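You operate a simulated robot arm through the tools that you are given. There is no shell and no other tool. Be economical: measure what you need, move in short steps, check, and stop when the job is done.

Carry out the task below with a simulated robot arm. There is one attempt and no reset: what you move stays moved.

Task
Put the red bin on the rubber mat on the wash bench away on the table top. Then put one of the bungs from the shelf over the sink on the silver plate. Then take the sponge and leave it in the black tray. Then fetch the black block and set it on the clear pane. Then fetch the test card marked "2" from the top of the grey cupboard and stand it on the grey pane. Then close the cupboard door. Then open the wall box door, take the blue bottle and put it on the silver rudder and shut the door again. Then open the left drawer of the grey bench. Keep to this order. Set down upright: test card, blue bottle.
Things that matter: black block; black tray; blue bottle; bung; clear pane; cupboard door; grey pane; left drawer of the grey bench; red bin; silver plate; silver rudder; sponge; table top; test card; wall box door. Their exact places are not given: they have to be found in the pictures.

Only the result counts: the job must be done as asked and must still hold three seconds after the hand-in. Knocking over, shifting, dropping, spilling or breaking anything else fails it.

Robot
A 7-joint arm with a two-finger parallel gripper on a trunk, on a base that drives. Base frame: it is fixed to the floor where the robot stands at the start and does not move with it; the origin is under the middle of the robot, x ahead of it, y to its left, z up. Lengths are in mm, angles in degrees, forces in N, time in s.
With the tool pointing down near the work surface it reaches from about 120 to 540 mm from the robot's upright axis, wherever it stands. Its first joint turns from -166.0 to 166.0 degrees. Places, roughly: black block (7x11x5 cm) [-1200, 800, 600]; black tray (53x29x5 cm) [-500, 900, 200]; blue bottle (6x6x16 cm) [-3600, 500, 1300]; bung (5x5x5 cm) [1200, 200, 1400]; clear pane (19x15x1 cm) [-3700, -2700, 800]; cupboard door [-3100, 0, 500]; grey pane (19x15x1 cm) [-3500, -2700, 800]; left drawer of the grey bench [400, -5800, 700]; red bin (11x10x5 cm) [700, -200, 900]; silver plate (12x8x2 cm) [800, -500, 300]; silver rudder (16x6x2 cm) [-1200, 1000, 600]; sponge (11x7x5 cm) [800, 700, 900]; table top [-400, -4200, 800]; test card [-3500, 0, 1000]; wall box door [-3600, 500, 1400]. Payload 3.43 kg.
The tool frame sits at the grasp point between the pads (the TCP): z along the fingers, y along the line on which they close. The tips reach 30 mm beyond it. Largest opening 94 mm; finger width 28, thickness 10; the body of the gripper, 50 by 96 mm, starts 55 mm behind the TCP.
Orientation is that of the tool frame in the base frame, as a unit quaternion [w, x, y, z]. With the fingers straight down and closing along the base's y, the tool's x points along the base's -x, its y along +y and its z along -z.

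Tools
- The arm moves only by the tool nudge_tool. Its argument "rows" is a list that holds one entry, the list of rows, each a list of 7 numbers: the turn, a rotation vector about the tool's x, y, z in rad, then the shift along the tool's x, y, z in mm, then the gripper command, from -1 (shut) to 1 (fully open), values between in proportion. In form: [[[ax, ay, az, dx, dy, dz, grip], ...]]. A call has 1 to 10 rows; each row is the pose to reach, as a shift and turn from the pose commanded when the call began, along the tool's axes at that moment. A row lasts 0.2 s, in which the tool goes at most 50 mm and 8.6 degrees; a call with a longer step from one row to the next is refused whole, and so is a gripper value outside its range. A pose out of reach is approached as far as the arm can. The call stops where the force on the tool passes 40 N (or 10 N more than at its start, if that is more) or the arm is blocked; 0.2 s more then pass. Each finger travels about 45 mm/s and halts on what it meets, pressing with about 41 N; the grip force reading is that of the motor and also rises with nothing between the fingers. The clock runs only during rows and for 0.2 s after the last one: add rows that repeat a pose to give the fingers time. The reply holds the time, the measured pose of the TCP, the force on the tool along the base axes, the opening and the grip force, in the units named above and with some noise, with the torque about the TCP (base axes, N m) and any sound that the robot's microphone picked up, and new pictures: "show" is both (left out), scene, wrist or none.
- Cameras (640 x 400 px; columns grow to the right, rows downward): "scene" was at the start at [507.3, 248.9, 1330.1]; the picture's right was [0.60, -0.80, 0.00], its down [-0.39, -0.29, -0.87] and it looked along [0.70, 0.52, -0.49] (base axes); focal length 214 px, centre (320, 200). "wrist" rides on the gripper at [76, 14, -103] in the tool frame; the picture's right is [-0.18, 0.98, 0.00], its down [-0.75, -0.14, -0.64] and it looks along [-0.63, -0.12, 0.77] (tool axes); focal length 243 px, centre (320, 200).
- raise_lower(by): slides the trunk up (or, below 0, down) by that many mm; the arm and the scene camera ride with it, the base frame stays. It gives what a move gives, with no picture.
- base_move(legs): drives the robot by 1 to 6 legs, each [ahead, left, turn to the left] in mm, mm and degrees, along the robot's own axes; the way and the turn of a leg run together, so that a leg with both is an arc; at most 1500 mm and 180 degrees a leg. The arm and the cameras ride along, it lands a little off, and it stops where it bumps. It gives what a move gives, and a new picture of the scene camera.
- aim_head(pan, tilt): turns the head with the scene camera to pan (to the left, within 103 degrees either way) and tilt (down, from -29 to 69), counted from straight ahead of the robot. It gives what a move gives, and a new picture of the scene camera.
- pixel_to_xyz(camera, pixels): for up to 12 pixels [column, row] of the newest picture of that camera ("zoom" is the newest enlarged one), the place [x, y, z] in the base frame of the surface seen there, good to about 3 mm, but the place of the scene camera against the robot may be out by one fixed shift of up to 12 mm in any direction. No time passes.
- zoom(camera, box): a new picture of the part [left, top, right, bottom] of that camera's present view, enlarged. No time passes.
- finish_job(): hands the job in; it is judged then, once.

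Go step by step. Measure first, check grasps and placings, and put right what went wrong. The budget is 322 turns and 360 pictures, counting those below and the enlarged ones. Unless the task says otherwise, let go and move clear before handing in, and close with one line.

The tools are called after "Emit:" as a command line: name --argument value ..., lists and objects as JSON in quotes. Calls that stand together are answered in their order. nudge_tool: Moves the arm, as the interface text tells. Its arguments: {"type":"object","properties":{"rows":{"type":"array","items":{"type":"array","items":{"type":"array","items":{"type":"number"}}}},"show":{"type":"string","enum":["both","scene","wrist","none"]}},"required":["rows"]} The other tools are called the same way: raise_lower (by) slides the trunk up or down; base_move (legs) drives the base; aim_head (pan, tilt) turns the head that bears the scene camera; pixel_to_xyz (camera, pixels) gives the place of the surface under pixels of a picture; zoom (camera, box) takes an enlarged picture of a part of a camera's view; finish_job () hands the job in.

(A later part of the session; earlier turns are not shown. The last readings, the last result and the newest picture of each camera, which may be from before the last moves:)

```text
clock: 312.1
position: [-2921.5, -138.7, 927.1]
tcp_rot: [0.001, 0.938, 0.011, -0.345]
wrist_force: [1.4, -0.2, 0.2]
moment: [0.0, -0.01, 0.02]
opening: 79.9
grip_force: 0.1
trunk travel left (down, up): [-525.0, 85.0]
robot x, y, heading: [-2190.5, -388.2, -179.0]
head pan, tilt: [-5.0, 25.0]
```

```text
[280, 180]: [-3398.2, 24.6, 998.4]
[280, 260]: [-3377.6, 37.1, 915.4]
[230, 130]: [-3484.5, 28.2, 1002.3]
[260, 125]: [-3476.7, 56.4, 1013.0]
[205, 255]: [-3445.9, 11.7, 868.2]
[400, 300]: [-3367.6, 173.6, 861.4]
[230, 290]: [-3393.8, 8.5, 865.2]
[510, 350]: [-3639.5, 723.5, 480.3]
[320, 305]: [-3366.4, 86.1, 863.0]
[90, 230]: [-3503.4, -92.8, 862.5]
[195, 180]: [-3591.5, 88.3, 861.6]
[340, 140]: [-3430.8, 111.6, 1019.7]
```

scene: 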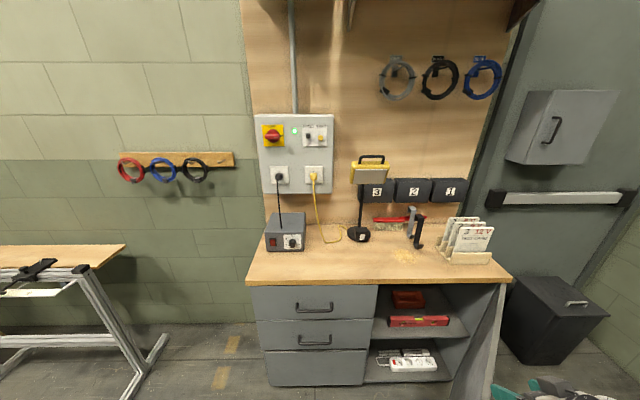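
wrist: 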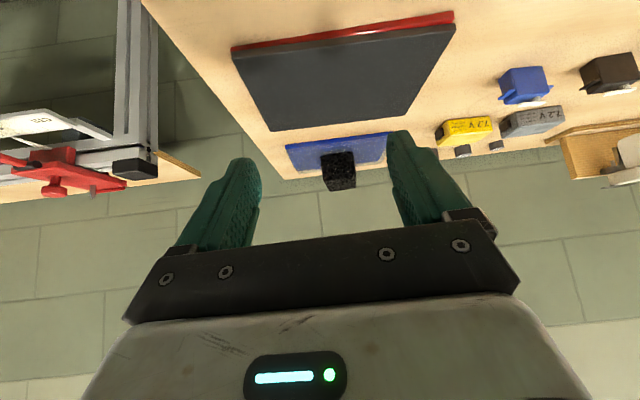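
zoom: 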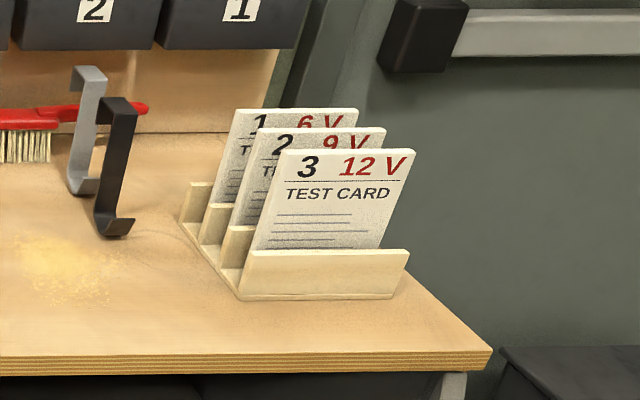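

The middle card is "2 / 9 V", its top at z≈1015, x≈-3437, y 40–130. I'll make the tool vertical here in free space, then yaw it 90° so that it closes along x.

Emit:
raise_lower --by 85

Emit:
nudge_tool --rows '[[[0, 0.14, 0, 0, 0, 0, 0], [0, 0.28, 0, 0, 0, 0, 0], [0, 0.42, 0, 0, 0, 0, 0], [0, 0.56, 0, 0, 0, 0, 0], [0, 0.69, 0, 0, 0, 0, 0], [0, 0.69, 0, 0, 0, 0, 0]]]' --show "none"

Emit:
nudge_tool --rows '[[[0, 0, 0.15, 0, 0, 0, 0], [0, 0, 0.3, 0, 0, 0, 0], [0, 0, 0.45, 0, 0, 0, 0], [0, 0, 0.6, 0, 0, 0, 0], [0, 0, 0.75, 0, 0, 0, 0], [0, 0, 0.9, 0, 0, 0, 0]]]' --show "both"

```text
clock: 313.4
position: [-2921.9, -139.1, 1011.4]
tcp_rot: [0.001, 0.938, 0.011, -0.346]
wrist_force: [0.5, -0.1, -0.1]
moment: [0.01, -0.02, -0.01]
opening: 80.0
grip_force: 0.0
trunk travel left (down, up): [-610.0, 0.0]
robot x, y, heading: [-2184.2, -392.7, -179.3]
head pan, tilt: [-5.0, 25.0]
```

```text
clock: 314.8
position: [-2924.6, -118.2, 1024.7]
tcp_rot: [-0.026, 0.999, -0.001, -0.043]
wrist_force: [-1.0, -1.1, -0.6]
moment: [0.04, -0.01, -0.01]
opening: 47.1
grip_force: 0.0
out of reach, approached as far as the arm can: row 5
trunk travel left (down, up): [-610.0, 0.0]
robot x, y, heading: [-2182.8, -388.6, -179.2]
head pan, tilt: [-5.0, 25.0]
```

```text
clock: 316.1
position: [-2920.2, -140.5, 1010.7]
tcp_rot: [0.001, 0.905, -0.426, -0.008]
wrist_force: [0.8, -0.3, -0.2]
moment: [0.0, -0.04, 0.01]
opening: 46.7
grip_force: 0.1
trunk travel left (down, up): [-610.0, 0.0]
robot x, y, heading: [-2186.6, -392.6, -179.4]
head pan, tilt: [-5.0, 25.0]
```

scene: 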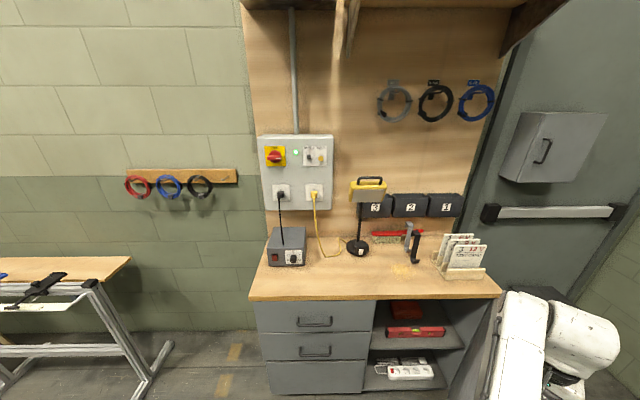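
wrist: 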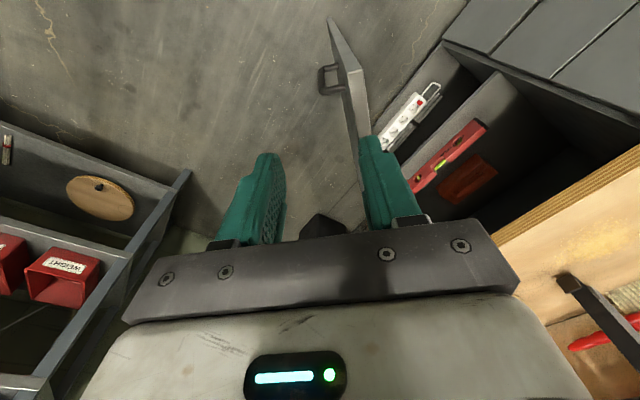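

The yaw works. I'll complete it to 90° so the closing line is along x.

Emit:
nudge_tool --rows '[[[0, 0, 0.15, 0, 0, 0, 0], [0, 0, 0.3, 0, 0, 0, 0], [0, 0, 0.45, 0, 0, 0, 0], [0, 0, 0.6, 0, 0, 0, 0], [0, 0, 0.691, 0, 0, 0, 0], [0, 0, 0.691, 0, 0, 0, 0]]]' --show "none"

Emit:
aim_head --pan -30 --tilt 40

Emit:
pixel_to_xyz --camera "wrist" --pixels '[[330, 30], [355, 110], [350, 70], [330, 80], [360, 130]]'

```text
clock: 317.6
position: [-2920.5, -138.2, 1012.1]
tcp_rot: [0.004, 0.708, -0.706, -0.009]
wrist_force: [0.4, -0.7, -0.3]
moment: [0.0, 0.04, -0.01]
opening: 46.9
grip_force: 0.0
trunk travel left (down, up): [-610.0, 0.0]
robot x, y, heading: [-2188.9, -392.7, -179.1]
head pan, tilt: [-5.0, 25.0]
```

```text
clock: 318.4
position: [-2921.3, -138.2, 1011.7]
tcp_rot: [0.004, 0.708, -0.706, -0.007]
wrist_force: [-0.6, 0.3, -0.3]
moment: [-0.01, -0.02, 0.02]
opening: 46.8
grip_force: 0.1
trunk travel left (down, up): [-610.0, 0.0]
robot x, y, heading: [-2180.8, -390.0, -179.3]
head pan, tilt: [-30.0, 40.0]
```

scene: 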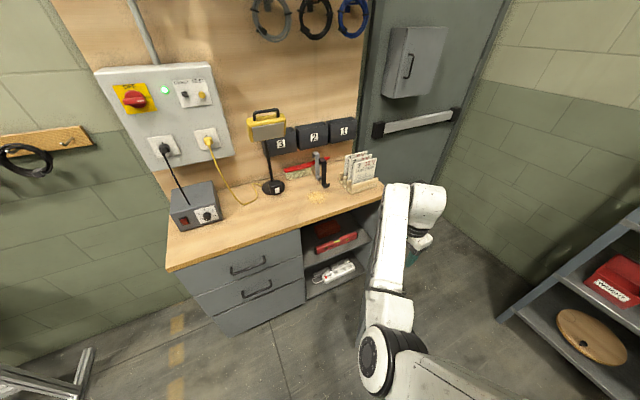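

```text
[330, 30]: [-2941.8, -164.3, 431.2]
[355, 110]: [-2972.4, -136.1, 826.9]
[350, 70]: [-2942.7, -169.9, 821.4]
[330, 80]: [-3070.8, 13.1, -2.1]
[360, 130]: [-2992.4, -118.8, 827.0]
```

The open door's outer edge is at about (-2942,-167), top z≈827, and the tool is above it. I'll raise the tool 50 and drive toward the rack, keeping the base clear of the door.

Emit:
nudge_tool --rows '[[[0, 0, 0, 0, 0, -30, 0], [0, 0, 0, 0, 0, -60, 0], [0, 0, 0, 0, 0, -60, 0]]]' --show "none"

Emit:
base_move --legs '[[0, -220, -0.8], [360, 0, 0]]'

Emit:
nudge_tool --rows '[[[0, 0, 0, 0, 0, 0, 0]]]' --show "wrist"

```text
clock: 319.2
position: [-2920.5, -138.3, 1071.4]
tcp_rot: [0.004, 0.708, -0.706, -0.007]
wrist_force: [0.6, 0.0, -0.7]
moment: [0.0, 0.04, 0.01]
opening: 46.9
grip_force: 0.0
trunk travel left (down, up): [-610.0, 0.0]
robot x, y, heading: [-2184.1, -389.0, -179.4]
head pan, tilt: [-30.0, 40.0]
```

```text
clock: 322.8
position: [-3277.1, 86.5, 1072.6]
tcp_rot: [-0.004, -0.706, 0.708, 0.007]
wrist_force: [0.6, 0.5, -0.4]
moment: [-0.02, 0.0, -0.02]
opening: 47.1
grip_force: 0.2
trunk travel left (down, up): [-610.0, 0.0]
robot x, y, heading: [-2546.1, -168.7, -179.7]
head pan, tilt: [-30.0, 40.0]
```

scene: 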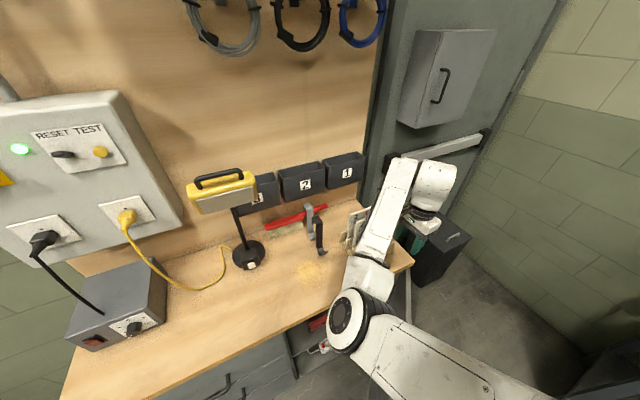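

```text
clock: 323.2
position: [-3276.5, 85.4, 1072.3]
tcp_rot: [-0.003, -0.706, 0.708, 0.008]
wrist_force: [-0.4, -0.4, -0.2]
moment: [-0.03, 0.0, 0.02]
opening: 46.9
grip_force: 0.1
trunk travel left (down, up): [-610.0, 0.0]
robot x, y, heading: [-2541.1, -170.9, -179.5]
head pan, tilt: [-30.0, 40.0]
```

wrist: 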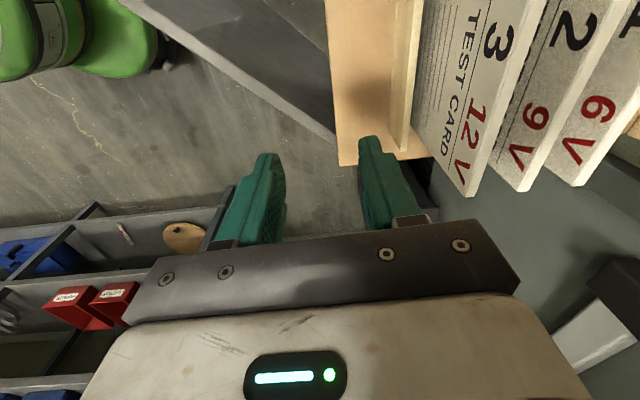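

The cards show with their numbers; card "2" is the middle one. I'll measure the cards' top edges.

Emit:
pixel_to_xyz --camera "wrist" --pixels '[[525, 60], [497, 130], [468, 190], [598, 60], [560, 120], [522, 185], [630, 110], [580, 180], [470, 100], [545, 60], [420, 150], [440, 40]]'

Emit:
zoom --camera "wrist" --box '[380, 0, 640, 210]'

```text
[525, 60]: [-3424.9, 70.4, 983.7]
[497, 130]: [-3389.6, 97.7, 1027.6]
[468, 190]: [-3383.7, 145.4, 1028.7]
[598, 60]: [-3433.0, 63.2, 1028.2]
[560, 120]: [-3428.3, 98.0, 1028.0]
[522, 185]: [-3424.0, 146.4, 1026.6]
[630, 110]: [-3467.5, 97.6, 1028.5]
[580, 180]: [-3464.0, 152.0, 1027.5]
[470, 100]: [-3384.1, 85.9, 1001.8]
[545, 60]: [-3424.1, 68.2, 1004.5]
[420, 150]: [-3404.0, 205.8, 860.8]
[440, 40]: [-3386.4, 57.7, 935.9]
```

```text
1.90 times, centred on (510, 105) of wrist
```

zoom: 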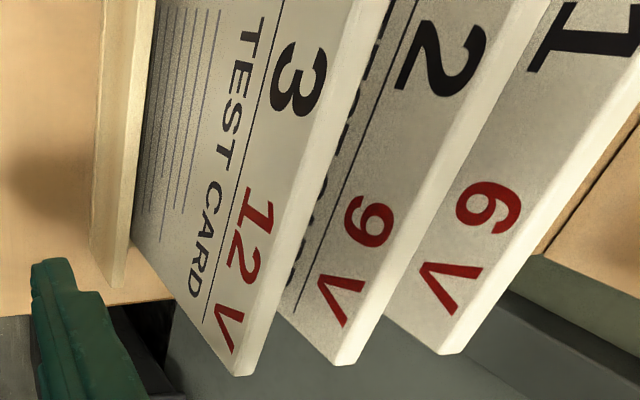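

Card 2: centre plane x≈-3429, 10 mm thick, top z 1028, y≈35–146, turned about 6°; neighbours are 39 mm away. I'll drive 80 ahead, set a 28 mm opening, yaw 6° and hover over the card.

Emit:
base_move --legs '[[80, 0, 0]]'

Emit:
nudge_tool --rows '[[[0, 0, 0.054, 0, 25, 0, -0.4], [0, 0, 0.108, -3, 50, 0, -0.4], [0, 0, 0.108, -6, 72, 0, -0.4], [0, 0, 0.108, -6, 72, 0, -0.4]]]' --show "wrist"

```text
clock: 324.3
position: [-3356.0, 86.2, 1071.4]
tcp_rot: [-0.005, -0.707, 0.708, 0.006]
wrist_force: [0.5, 0.0, 1.0]
moment: [0.02, 0.04, 0.0]
opening: 47.1
grip_force: 0.1
trunk travel left (down, up): [-610.0, 0.0]
robot x, y, heading: [-2620.4, -165.8, -179.5]
head pan, tilt: [-30.0, 40.0]
```

scene: 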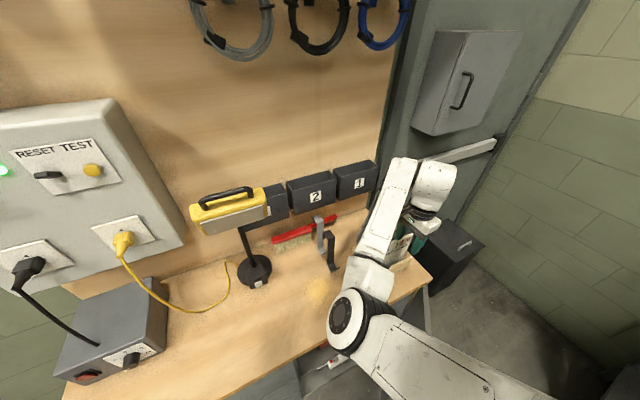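

```text
clock: 325.3
position: [-3428.5, 92.3, 1072.5]
tcp_rot: [-0.005, -0.667, 0.745, 0.007]
wrist_force: [-0.5, -0.1, -0.3]
moment: [-0.01, 0.01, -0.02]
opening: 28.1
grip_force: 0.1
trunk travel left (down, up): [-610.0, 0.0]
robot x, y, heading: [-2620.0, -173.4, -179.4]
head pan, tilt: [-30.0, 40.0]
```

wrist: 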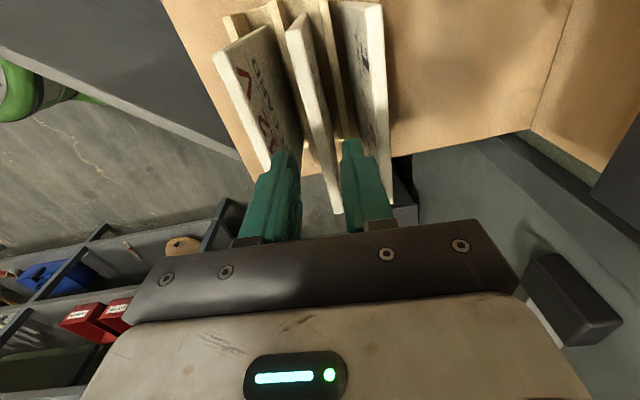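

Card 2 lies between the fingertips' lines. I'll check precisely its plane against the tool.

Emit:
pixel_to_xyz --camera "wrist" --pixels '[[292, 30], [303, 70], [315, 115], [326, 160], [338, 205], [375, 100], [385, 180], [240, 100], [265, 165], [305, 20], [322, 110]]'

Emit:
zoom --camera "wrist" --box '[200, 0, 420, 220]'

```text
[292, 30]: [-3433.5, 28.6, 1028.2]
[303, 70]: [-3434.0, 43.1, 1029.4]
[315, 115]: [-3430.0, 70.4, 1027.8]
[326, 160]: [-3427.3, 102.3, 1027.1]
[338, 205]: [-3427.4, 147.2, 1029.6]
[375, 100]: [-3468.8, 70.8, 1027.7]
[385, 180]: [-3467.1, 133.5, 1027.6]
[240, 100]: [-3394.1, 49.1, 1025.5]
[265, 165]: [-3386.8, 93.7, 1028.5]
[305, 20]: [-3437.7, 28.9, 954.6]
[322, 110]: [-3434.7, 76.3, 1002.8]
```

```text
1.82 times, centred on (310, 110) of wrist
```

zoom: 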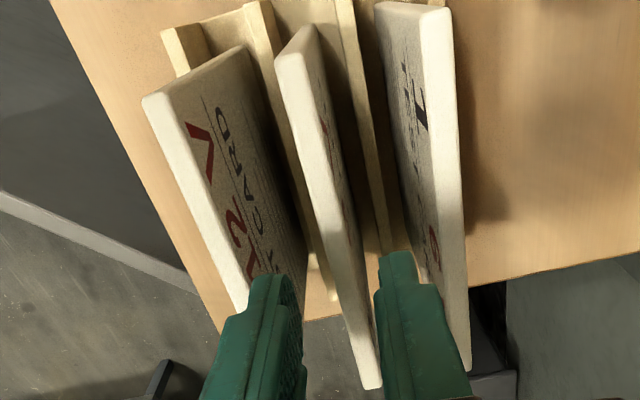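

Card 2 spans y 28–147 with its centre plane at x≈-3429.5 near y=92; the tool is well aligned. I'll lower 68 and check.

Emit:
nudge_tool --rows '[[[0, 0, -0.015, 0, 1, 20, -0.4], [0, 0, -0.015, 3, 1, 40, -0.4], [0, 0, -0.015, 3, 1, 55, -0.4], [0, 0, -0.015, 3, 1, 68, -0.4], [0, 0, -0.015, 3, 1, 68, -0.4]]]' --show "wrist"

```text
clock: 326.5
position: [-3431.7, 91.2, 1003.8]
tcp_rot: [-0.005, -0.673, 0.74, 0.007]
wrist_force: [-0.5, 0.3, 0.2]
moment: [0.0, 0.03, 0.0]
opening: 28.0
grip_force: 0.1
trunk travel left (down, up): [-610.0, 0.0]
robot x, y, heading: [-2624.6, -169.5, -179.8]
head pan, tilt: [-30.0, 40.0]
```

wrist: 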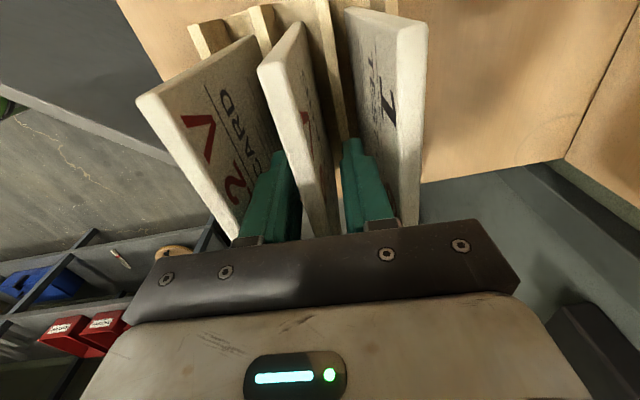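

Fingers straddle card 2. I'll close and lift straight up.

Emit:
nudge_tool --rows '[[[0, 0, 0, 0, 0, 0, -1], [0, 0, 0, 0, 0, 0, -1], [0, 0, 0, 0, 0, 0, -1], [0, 0, 0, 0, 0, -15, -1], [0, 0, 0, 0, 0, -40, -1], [0, 0, 0, 0, 0, -75, -1], [0, 0, 0, 0, 0, -110, -1], [0, 0, 0, 0, 0, -145, -1], [0, 0, 0, 0, 0, -180, -1], [0, 0, 0, 0, 0, -180, -1]]]' --show "both"

```text
clock: 328.7
position: [-3425.4, 87.1, 1184.4]
tcp_rot: [-0.005, -0.673, 0.739, 0.007]
wrist_force: [1.1, -0.5, -1.0]
moment: [0.01, 0.01, 0.02]
opening: 12.8
grip_force: 40.9
trunk travel left (down, up): [-610.0, 0.0]
robot x, y, heading: [-2626.1, -165.6, -179.1]
head pan, tilt: [-30.0, 40.0]
```

scene: 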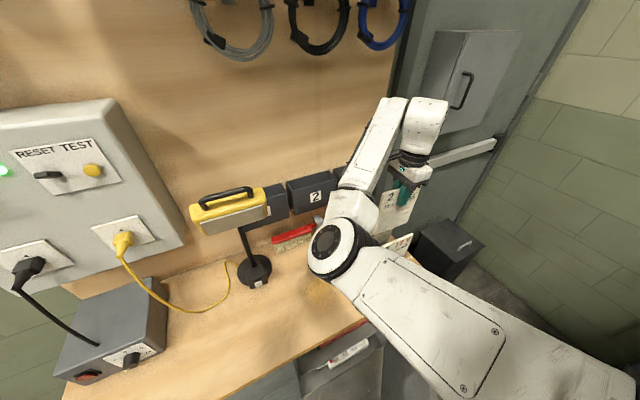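
wrist: 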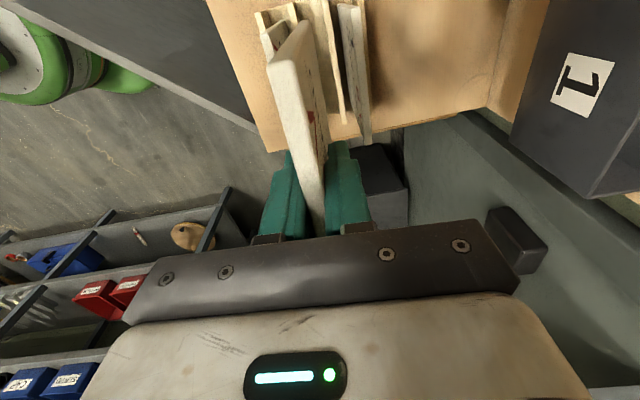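

Card 2 is out of the rack, its bottom above its neighbours. I'll back straight off and inspect it.

Emit:
base_move --legs '[[-450, 0, 0]]'

Emit:
zoom --camera "scene" --box '[300, 80, 540, 280]'

```text
clock: 331.4
position: [-2969.6, 98.2, 1182.9]
tcp_rot: [-0.004, -0.669, 0.744, 0.008]
wrist_force: [0.5, 0.5, -1.3]
moment: [0.03, -0.02, -0.01]
opening: 12.8
grip_force: 41.0
trunk travel left (down, up): [-610.0, 0.0]
robot x, y, heading: [-2168.6, -168.2, 180.0]
head pan, tilt: [-30.0, 40.0]
```

scene: 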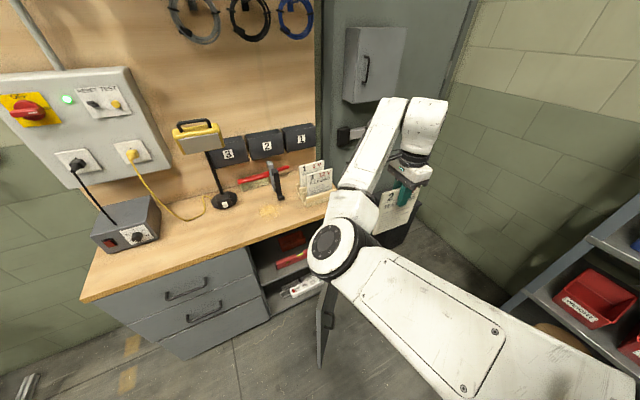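

```text
2.00 times, centred on (420, 180) of scene
```

zoom: 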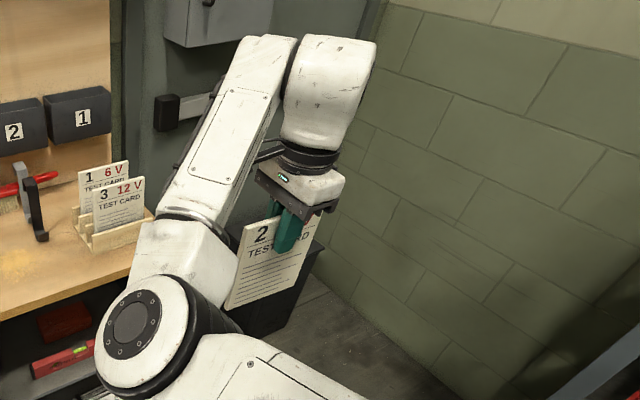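

Card "2" hangs level. I'll measure its bottom and top edges.

Emit:
pixel_to_xyz --camera "zoom" --pixels '[[235, 300], [250, 296], [270, 292], [295, 283], [245, 235], [262, 222], [260, 270]]'

```text
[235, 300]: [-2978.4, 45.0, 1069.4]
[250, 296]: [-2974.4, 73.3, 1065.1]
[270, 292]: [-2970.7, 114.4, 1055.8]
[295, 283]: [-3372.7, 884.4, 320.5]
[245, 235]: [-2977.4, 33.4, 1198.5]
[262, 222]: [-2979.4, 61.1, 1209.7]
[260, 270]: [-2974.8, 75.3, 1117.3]
```

The card's bottom is about 131 below the tool point. I'll drive over to the grey pane.

Emit:
base_move --legs '[[0, 1500, 0], [0, 1320, 0], [400, 0, 0]]'

Emit:
aim_head --pan -20 --tilt 35

```text
clock: 347.0
position: [-3344.2, -2722.0, 1182.4]
tcp_rot: [-0.005, -0.675, 0.738, 0.007]
wrist_force: [0.0, -0.4, -0.6]
moment: [-0.02, 0.01, -0.01]
opening: 12.6
grip_force: 41.4
trunk travel left (down, up): [-610.0, 0.0]
robot x, y, heading: [-2543.4, -2975.0, -179.3]
head pan, tilt: [-30.0, 40.0]
```

scene: 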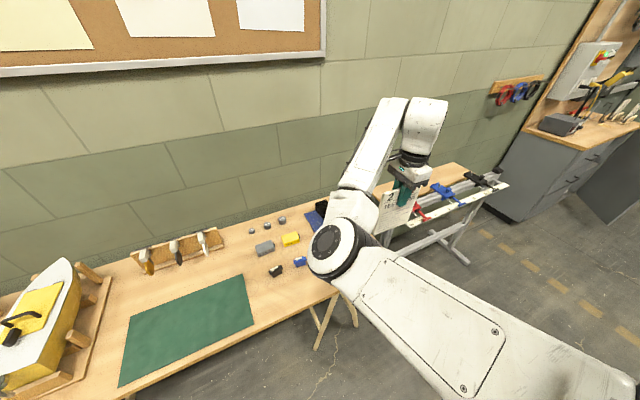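

```text
clock: 347.8
position: [-3343.9, -2721.4, 1183.0]
tcp_rot: [-0.005, -0.675, 0.738, 0.007]
wrist_force: [-0.4, -0.1, 0.5]
moment: [-0.03, -0.02, 0.01]
opening: 12.3
grip_force: 40.9
trunk travel left (down, up): [-610.0, 0.0]
robot x, y, heading: [-2544.2, -2974.3, -179.3]
head pan, tilt: [-20.0, 35.0]
```

scene: 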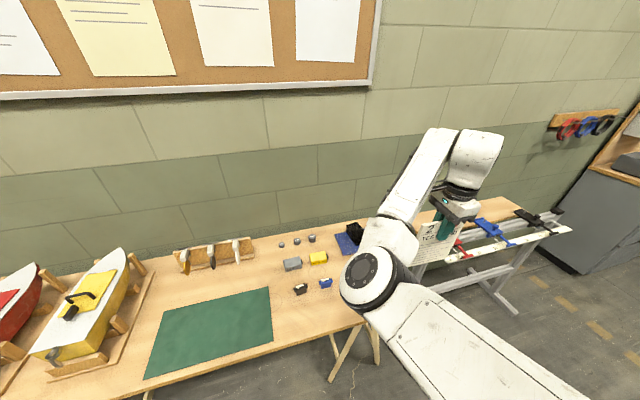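

I'll drive the last 143 ahead and 20 left, then lower the trunk 200.

Emit:
base_move --legs '[[143, 20, 0]]'

Emit:
raise_lower --by -200

Emit:
nudge_tool --rows '[[[0, 0, 0, 0, 0, 0, -1]]]' --show "both"

```text
clock: 349.1
position: [-3488.9, -2741.9, 1182.6]
tcp_rot: [-0.005, -0.674, 0.739, 0.008]
wrist_force: [-0.3, 0.1, -0.6]
moment: [0.02, 0.01, 0.02]
opening: 12.5
grip_force: 40.8
trunk travel left (down, up): [-610.0, 0.0]
robot x, y, heading: [-2686.8, -2995.1, -179.4]
head pan, tilt: [-20.0, 35.0]
```

scene: 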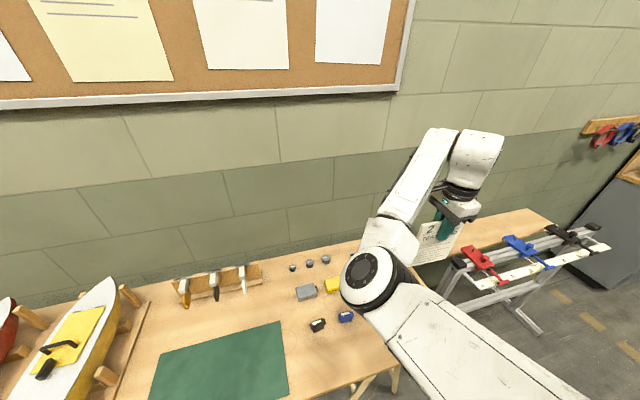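

```text
clock: 351.3
position: [-3488.5, -2741.4, 983.7]
tcp_rot: [-0.005, -0.673, 0.739, 0.008]
wrist_force: [0.3, 0.8, -0.8]
moment: [0.01, 0.0, -0.02]
opening: 12.4
grip_force: 41.3
trunk travel left (down, up): [-410.0, 200.0]
robot x, y, heading: [-2685.4, -2993.6, -179.3]
head pan, tilt: [-20.0, 35.0]
```

```text
clock: 351.7
position: [-3488.6, -2740.4, 983.7]
tcp_rot: [-0.005, -0.673, 0.739, 0.007]
wrist_force: [-0.7, -1.4, -1.2]
moment: [0.01, 0.01, 0.01]
opening: 12.5
grip_force: 40.9
trunk travel left (down, up): [-410.0, 200.0]
robot x, y, heading: [-2685.7, -2996.8, -179.7]
head pan, tilt: [-20.0, 35.0]
```

scene: 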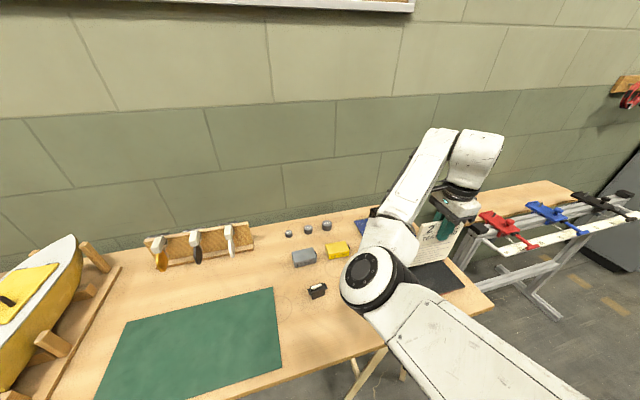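
wrist: 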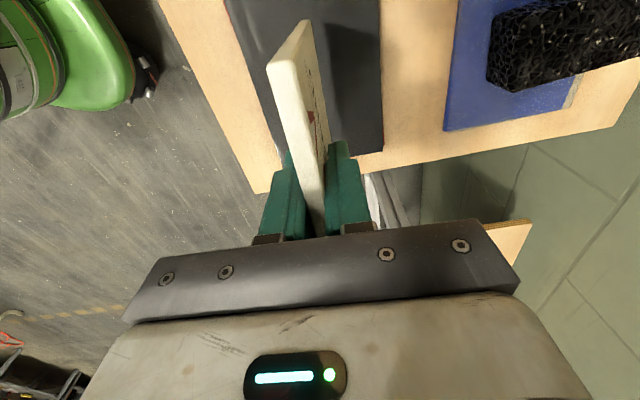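

The card is over the grey pane's middle. I'll lower 48, then creep down to contact.

Emit:
nudge_tool --rows '[[[0, 0, 0, 0, 0, 20, -1], [0, 0, 0, 0, 0, 36, -1], [0, 0, 0, 0, 0, 46, -1], [0, 0, 0, 0, 0, 48, -1], [0, 0, 0, 0, 0, 48, -1]]]' --show "none"

Emit:
nudge_tool --rows '[[[0, 0, 0, 0, 0, 2, -1], [0, 0, 0, 0, 0, 4, -1], [0, 0, 0, 0, 0, 4, -1]]]' --show "scene"

```text
clock: 352.9
position: [-3489.0, -2738.3, 934.6]
tcp_rot: [-0.004, -0.673, 0.74, 0.006]
wrist_force: [0.4, 0.2, 0.4]
moment: [-0.01, 0.03, 0.03]
opening: 12.6
grip_force: 40.8
trunk travel left (down, up): [-410.0, 200.0]
robot x, y, heading: [-2684.6, -2995.8, -179.3]
head pan, tilt: [-20.0, 35.0]
```

```text
clock: 353.7
position: [-3488.9, -2740.0, 932.0]
tcp_rot: [-0.005, -0.674, 0.739, 0.008]
wrist_force: [0.6, 0.7, 3.6]
moment: [-0.12, -0.02, 0.01]
opening: 12.7
grip_force: 40.9
trunk travel left (down, up): [-410.0, 200.0]
robot x, y, heading: [-2687.7, -2996.3, -179.2]
head pan, tilt: [-20.0, 35.0]
```

scene: 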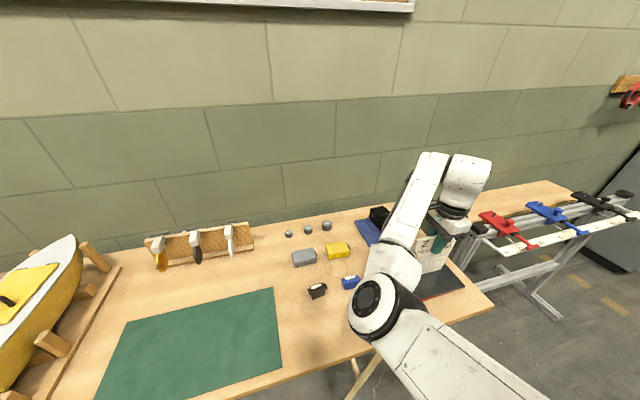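

Contact begins (3.6 N). I'll press slightly, then open just a little and check that it stands.

Emit:
nudge_tool --rows '[[[0, 0, 0, 0, 0, 1.5, -1], [0, 0, 0, 0, 0, 1.5, -1], [0, 0, 0, 0, 0, 1.5, -0.5], [0, 0, 0, 0, 0, 1.5, -0.5], [0, 0, 0, 0, 0, 1.5, -0.5]]]' --show "wrist"

```text
clock: 354.9
position: [-3488.3, -2740.8, 929.8]
tcp_rot: [-0.004, -0.673, 0.739, 0.007]
wrist_force: [-0.2, -0.8, 0.5]
moment: [-0.01, 0.0, -0.02]
opening: 23.5
grip_force: 0.1
trunk travel left (down, up): [-410.0, 200.0]
robot x, y, heading: [-2685.3, -2996.1, -179.4]
head pan, tilt: [-20.0, 35.0]
```

wrist: 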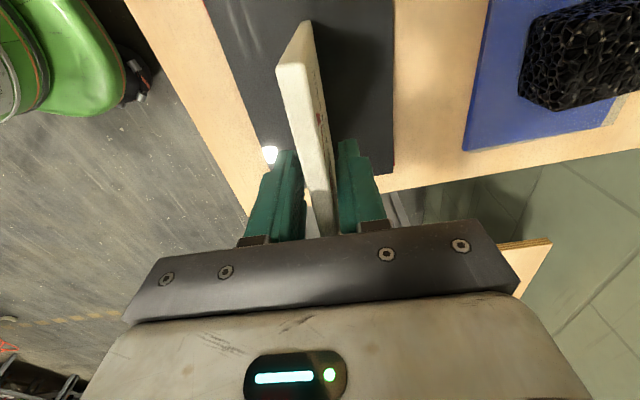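

The card stands free between the open fingers. I'll rise straight up.

Emit:
nudge_tool --rows '[[[0, 0, 0, 0, 0, 0, -0.4], [0, 0, 0, 0, 0, -12, -0.4], [0, 0, 0, 0, 0, -30, -0.4], [0, 0, 0, 0, 0, -60, -0.4], [0, 0, 0, 0, 0, -100, -0.4], [0, 0, 0, 0, 0, -140, -0.4], [0, 0, 0, 0, 0, -180, -0.4]]]' --show "both"

```text
clock: 356.5
position: [-3484.3, -2739.3, 1110.1]
tcp_rot: [-0.005, -0.674, 0.739, 0.006]
wrist_force: [0.1, 0.1, 0.0]
moment: [-0.04, 0.03, -0.03]
opening: 27.8
grip_force: 0.1
trunk travel left (down, up): [-410.0, 200.0]
robot x, y, heading: [-2683.6, -2993.9, -179.4]
head pan, tilt: [-20.0, 35.0]
```

scene: 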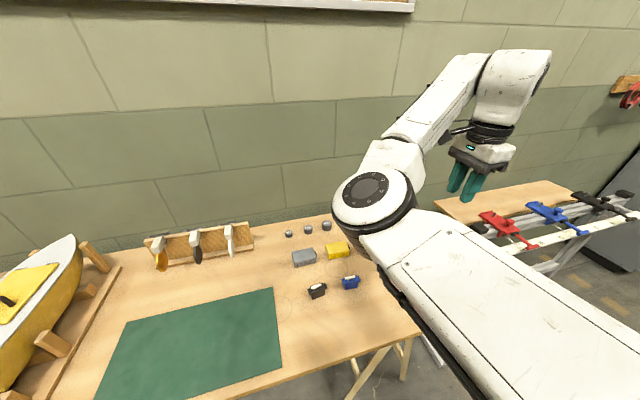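
wrist: 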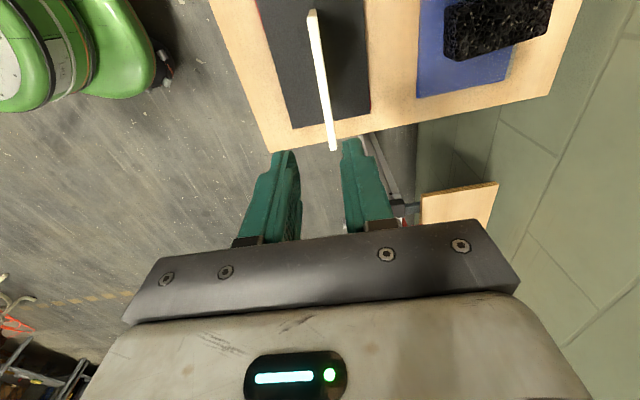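

The card stands on the grey pane. I'll back away and return to the cupboard to measure its door.

Emit:
base_move --legs '[[-450, 0, 0], [0, -1500, 0], [0, -1000, 0]]'

Emit:
aim_head --pan -15 --tilt 35

```text
clock: 371.0
position: [-3052.9, -234.6, 1110.5]
tcp_rot: [-0.005, -0.673, 0.739, 0.007]
wrist_force: [0.7, 0.2, -0.1]
moment: [0.0, -0.06, 0.04]
opening: 28.1
grip_force: 0.0
trunk travel left (down, up): [-410.0, 200.0]
robot x, y, heading: [-2257.8, -490.4, -179.2]
head pan, tilt: [-20.0, 35.0]
```

scene: 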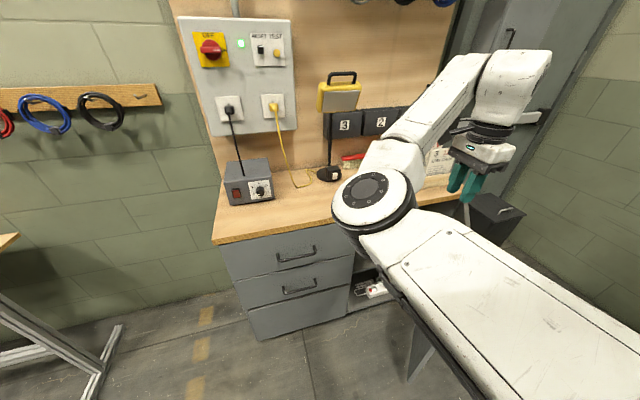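

```text
clock: 371.6
position: [-3052.9, -232.9, 1110.3]
tcp_rot: [-0.004, -0.674, 0.739, 0.008]
wrist_force: [0.6, 0.1, 0.1]
moment: [0.03, -0.01, 0.0]
opening: 28.1
grip_force: 0.1
trunk travel left (down, up): [-410.0, 200.0]
robot x, y, heading: [-2256.3, -489.5, -179.2]
head pan, tilt: [-15.0, 35.0]
```

scene: 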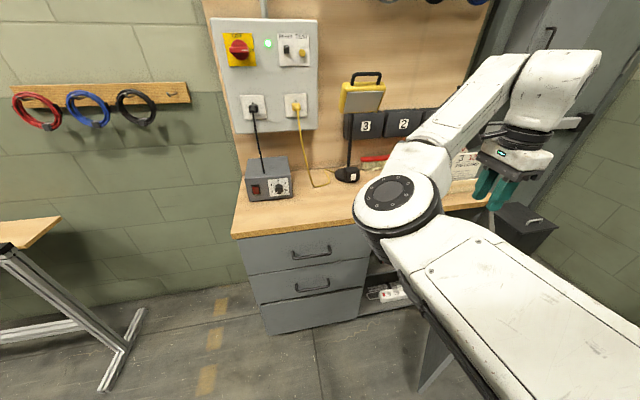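

The arm hides the door, so I'll use the wrist camera.

Emit:
nudge_tool --rows '[[[0, 0, 0, 0, 0, 0, -1]]]' --show "wrist"

```text
clock: 372.1
position: [-3052.2, -232.5, 1109.7]
tcp_rot: [-0.005, -0.674, 0.739, 0.008]
wrist_force: [0.8, -0.4, -0.2]
moment: [0.0, -0.01, 0.0]
opening: 0.1
grip_force: 4.8
trunk travel left (down, up): [-410.0, 200.0]
robot x, y, heading: [-2258.8, -491.2, -179.5]
head pan, tilt: [-15.0, 35.0]
```

wrist: 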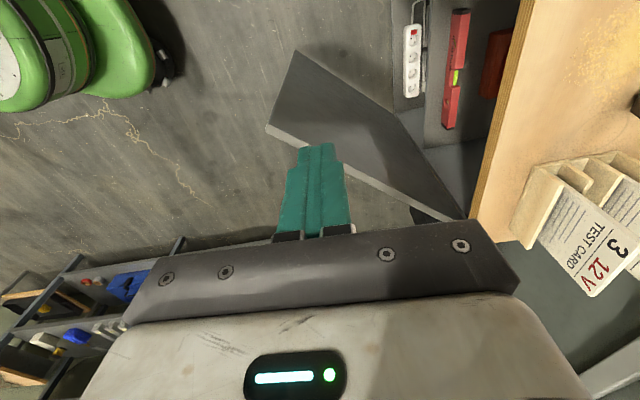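

The door's top edge runs from (268,128) to about (460,215). I'll measure along it and the table's front edge.

Emit:
pixel_to_xyz --camera "wrist" --pixels '[[270, 128], [295, 145], [370, 187], [410, 203], [455, 217], [300, 60], [525, 20], [500, 120], [475, 210], [340, 110], [450, 180], [430, 20]]'

```text
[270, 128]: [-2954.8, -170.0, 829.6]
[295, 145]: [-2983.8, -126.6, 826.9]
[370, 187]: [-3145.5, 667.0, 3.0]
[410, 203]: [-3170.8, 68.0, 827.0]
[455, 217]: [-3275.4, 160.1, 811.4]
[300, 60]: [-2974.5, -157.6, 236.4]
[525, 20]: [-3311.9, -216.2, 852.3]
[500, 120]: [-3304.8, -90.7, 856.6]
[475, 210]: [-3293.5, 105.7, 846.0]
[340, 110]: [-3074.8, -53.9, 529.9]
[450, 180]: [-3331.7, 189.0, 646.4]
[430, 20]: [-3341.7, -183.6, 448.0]
```

The door runs from its edge (-2955,-170) to a hinge near (-3300,185); closed it must lie along x≈-3312…-3293. I'll move the robot closer and place closed fingers just above its outer side.

Emit:
base_move --legs '[[0, -200, 0], [140, 0, 0]]'

```text
clock: 374.5
position: [-3192.0, -42.8, 1111.2]
tcp_rot: [-0.005, -0.676, 0.737, 0.008]
wrist_force: [0.3, 0.9, 1.2]
moment: [0.02, 0.0, 0.0]
opening: 0.0
grip_force: 33.0
trunk travel left (down, up): [-410.0, 200.0]
robot x, y, heading: [-2393.0, -296.4, -179.2]
head pan, tilt: [-15.0, 35.0]
```

scene: 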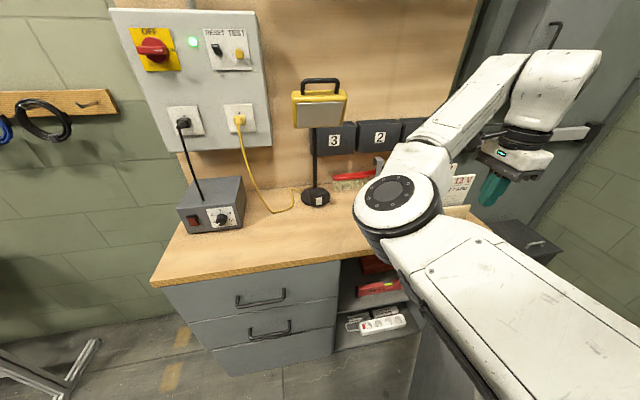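

I'll retract the tool to (-2970,-50) beside the door's outer side, then lower the trunk.

Emit:
nudge_tool --rows '[[[0, 0, 0, -2, -40, 10, -1], [0, 0, 0, -4, -80, 20, -1], [0, 0, 0, -7, -120, 30, -1], [0, 0, 0, -9, -160, 40, -1], [0, 0, 0, -11, -195, 50, -1], [0, 0, 0, -13.5, -222, 60, -1], [0, 0, 0, -13.5, -222, 60, -1]]]' --show "wrist"

```text
clock: 376.1
position: [-2972.3, -47.1, 1048.6]
tcp_rot: [-0.003, -0.676, 0.737, 0.008]
wrist_force: [-0.4, 0.4, -0.4]
moment: [0.03, 0.02, -0.01]
opening: 0.3
grip_force: 33.3
trunk travel left (down, up): [-410.0, 200.0]
robot x, y, heading: [-2392.7, -294.3, -179.2]
head pan, tilt: [-15.0, 35.0]
```

wrist: 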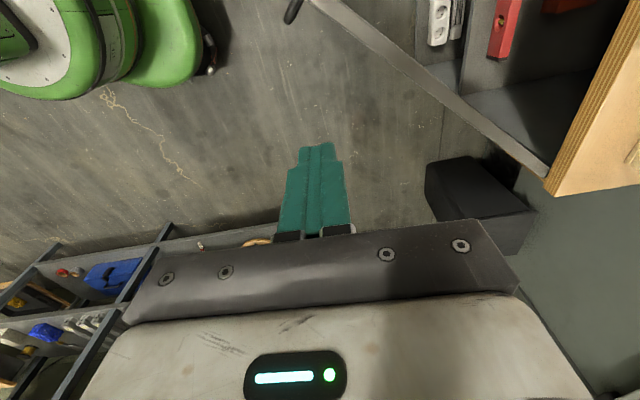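

The door's top edge runs (325,5)–(540,168) and the tool is on its outer side. I'll measure it again here.

Emit:
pixel_to_xyz --camera "wrist" --pixels '[[330, 5], [370, 38], [430, 88], [490, 132], [540, 170], [292, 12], [470, 165], [560, 175], [320, 1]]'

```text
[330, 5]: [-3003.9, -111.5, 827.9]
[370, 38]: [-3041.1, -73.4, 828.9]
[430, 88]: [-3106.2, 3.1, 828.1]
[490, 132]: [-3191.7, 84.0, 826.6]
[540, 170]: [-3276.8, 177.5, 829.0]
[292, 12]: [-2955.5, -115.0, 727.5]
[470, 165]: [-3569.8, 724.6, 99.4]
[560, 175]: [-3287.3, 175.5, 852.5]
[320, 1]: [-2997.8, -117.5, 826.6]
```

I'll lower the trunk 234 so the tips reach z≈785, just below the door's top at 828.

Emit:
raise_lower --by -234

Emit:
nudge_tool --rows '[[[0, 0, 0, 15, 15, 0, -1], [0, 0, 0, 37, 14, 0, -1], [0, 0, 0, 60, 30, 0, -1], [0, 0, 0, 82, 52, 0, -1], [0, 0, 0, 108, 84, 0, -1]]]' --show "wrist"

```text
clock: 378.6
position: [-2972.9, -47.2, 813.2]
tcp_rot: [-0.005, -0.675, 0.737, 0.008]
wrist_force: [-0.9, -0.4, 0.5]
moment: [-0.02, -0.06, -0.02]
opening: 0.1
grip_force: 33.0
trunk travel left (down, up): [-176.0, 434.0]
robot x, y, heading: [-2393.3, -294.4, -178.9]
head pan, tilt: [-15.0, 35.0]
```

```text
clock: 379.8
position: [-3067.9, -148.8, 813.5]
tcp_rot: [-0.005, -0.675, 0.738, 0.006]
wrist_force: [0.5, 0.3, 0.2]
moment: [-0.02, 0.01, 0.02]
opening: 0.0
grip_force: 32.6
trunk travel left (down, up): [-176.0, 434.0]
robot x, y, heading: [-2394.2, -294.5, -178.7]
head pan, tilt: [-15.0, 35.0]
```

wrist: 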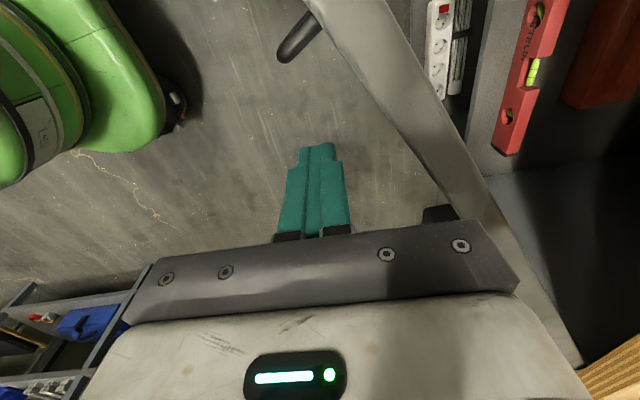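

The door is moving with the fingers, with hardly any force. I'll continue along the arc.

Emit:
nudge_tool --rows '[[[0, 0, 0, 26, 40, 0, -1], [0, 0, 0, 52, 83, 0, -1], [0, 0, 0, 63, 120, 0, -1], [0, 0, 0, 74, 153, 0, -1], [0, 0, 0, 80, 180, 0, -1], [0, 0, 0, 84, 205, 0, -1]]]' --show "wrist"

```text
refused: row 2 steps farther than a row can; nothing moved
```

Emit:
nudge_tool --rows '[[[0, 0, 0, 24, 38, 0, -1], [0, 0, 0, 46, 76, 0, -1], [0, 0, 0, 60, 114, 0, -1], [0, 0, 0, 72, 150, 0, -1], [0, 0, 0, 80, 180, 0, -1], [0, 0, 0, 84, 205, 0, -1]]]' --show "wrist"

```text
clock: 381.2
position: [-3275.5, -212.6, 820.6]
tcp_rot: [-0.005, -0.675, 0.738, 0.008]
wrist_force: [-0.5, 0.8, -0.6]
moment: [-0.03, 0.01, 0.01]
opening: 0.1
grip_force: 32.3
trunk travel left (down, up): [-176.0, 434.0]
robot x, y, heading: [-2393.2, -297.5, -178.9]
head pan, tilt: [-15.0, 35.0]
```

wrist: 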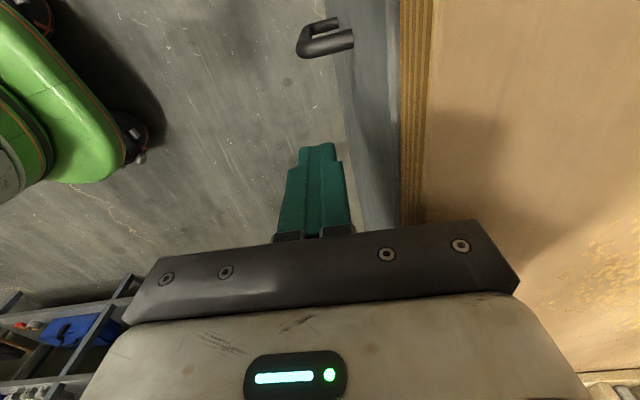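

The door is nearly flush under the top. I'll measure it and push on until there is contact force.

Emit:
pixel_to_xyz --camera "wrist" --pixels '[[365, 40], [375, 120], [390, 180], [405, 60], [418, 60], [350, 100]]'

Emit:
nudge_tool --rows '[[[0, 0, 0, 0, 5, 0, -1], [0, 0, 0, 0, 10, 0, -1], [0, 0, 0, 0, 15, 0, -1], [0, 0, 0, 0, 20, 0, -1], [0, 0, 0, 0, 25, 0, -1]]]' --show "wrist"

```text
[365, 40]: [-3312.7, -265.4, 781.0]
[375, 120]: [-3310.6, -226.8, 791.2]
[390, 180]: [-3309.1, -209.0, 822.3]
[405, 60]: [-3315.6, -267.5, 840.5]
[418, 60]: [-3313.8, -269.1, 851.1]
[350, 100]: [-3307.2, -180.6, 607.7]
```

```text
clock: 382.5
position: [-3297.9, -212.2, 818.7]
tcp_rot: [0.0, -0.675, 0.738, 0.001]
wrist_force: [12.6, -2.6, 4.3]
moment: [-0.04, 0.23, 0.19]
opening: 0.0
grip_force: 33.3
trunk travel left (down, up): [-176.0, 434.0]
robot x, y, heading: [-2389.7, -297.9, -179.1]
head pan, tilt: [-15.0, 35.0]
stopped in row 5: the force on the tool passed its limit at 42 N (the readings are from after the stop); the commanded pose is now the measured one
```

wrist: 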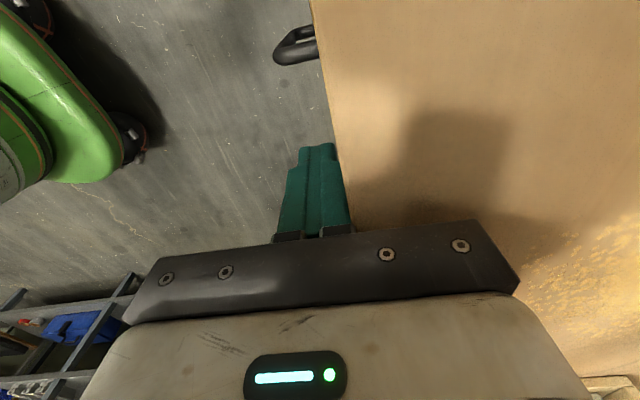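

The door resists at 42 N, so it is shut. I'll withdraw and confirm with the scene camera.

Emit:
nudge_tool --rows '[[[0, 0, 0, 0, -20, 0, -1], [0, 0, 0, 0, -60, 0, -1], [0, 0, 0, 0, -100, 0, -1], [0, 0, 0, 0, -140, 0, -1]]]' --show "none"

Emit:
base_move --legs '[[-300, 0, 0], [0, 250, 0]]'

Emit:
aim_head --pan -20 --tilt 20

```text
clock: 383.5
position: [-3161.8, -223.6, 816.7]
tcp_rot: [-0.001, -0.675, 0.738, 0.002]
wrist_force: [-0.3, -0.1, 0.0]
moment: [0.01, 0.02, -0.04]
opening: 0.0
grip_force: 32.8
trunk travel left (down, up): [-176.0, 434.0]
robot x, y, heading: [-2392.9, -297.9, -178.6]
head pan, tilt: [-15.0, 35.0]
```

```text
clock: 387.0
position: [-2856.3, -473.7, 816.0]
tcp_rot: [-0.001, -0.677, 0.736, 0.003]
wrist_force: [-0.1, 0.4, 0.3]
moment: [-0.05, 0.02, 0.0]
opening: 0.0
grip_force: 32.8
trunk travel left (down, up): [-176.0, 434.0]
robot x, y, heading: [-2085.0, -536.2, -178.8]
head pan, tilt: [-15.0, 35.0]
```

scene: 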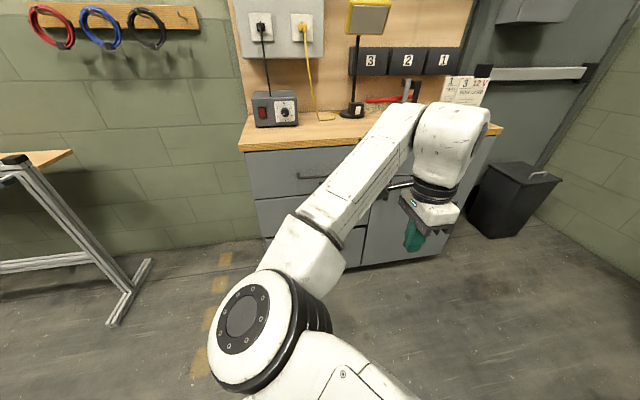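

```text
clock: 387.7
position: [-2856.6, -474.0, 816.8]
tcp_rot: [-0.001, -0.677, 0.736, 0.003]
wrist_force: [-0.1, -0.4, -1.2]
moment: [0.0, -0.01, -0.01]
opening: 0.2
grip_force: 33.0
trunk travel left (down, up): [-176.0, 434.0]
robot x, y, heading: [-2087.8, -540.6, -179.0]
head pan, tilt: [-20.0, 20.0]
```

scene: 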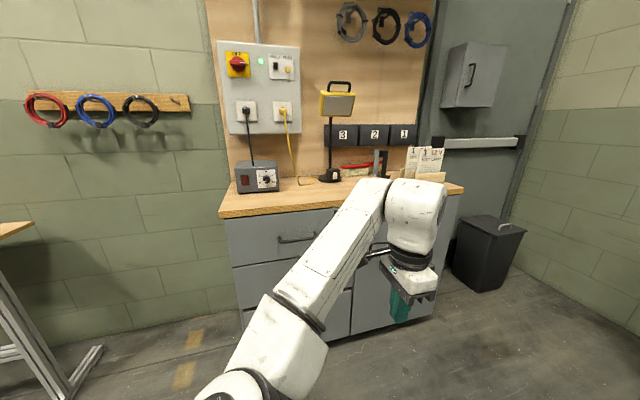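

The door looks flush. I'll measure its face against the drawers and zoom on the wall box.

Emit:
pixel_to_xyz --camera "scene" --pixels '[[448, 220], [440, 300], [360, 310], [345, 325], [300, 260], [250, 260], [480, 75], [450, 60], [503, 50], [497, 105], [442, 100], [470, 80]]'

Emit:
zoom --camera "scene" --box '[400, 10, 580, 160]'

```text
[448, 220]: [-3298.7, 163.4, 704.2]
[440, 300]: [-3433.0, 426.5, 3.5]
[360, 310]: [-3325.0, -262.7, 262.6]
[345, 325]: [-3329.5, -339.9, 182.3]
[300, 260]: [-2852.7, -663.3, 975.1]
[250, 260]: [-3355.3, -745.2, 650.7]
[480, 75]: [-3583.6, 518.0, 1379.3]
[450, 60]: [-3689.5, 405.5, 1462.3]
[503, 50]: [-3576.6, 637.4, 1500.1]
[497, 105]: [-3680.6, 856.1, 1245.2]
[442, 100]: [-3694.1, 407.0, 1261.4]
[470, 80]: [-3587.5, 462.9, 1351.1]
```

```text
2.67 times, centred on (490, 85) of scene
```

zoom: 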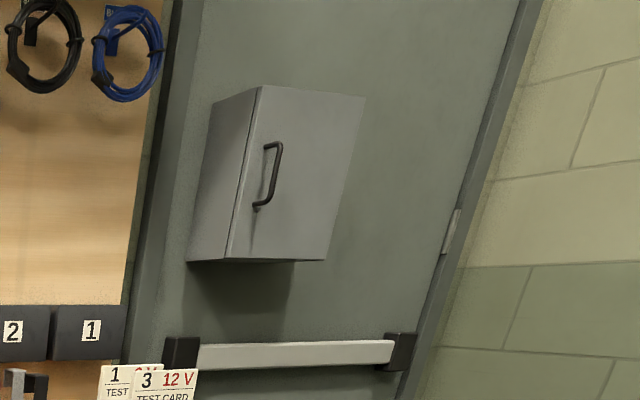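

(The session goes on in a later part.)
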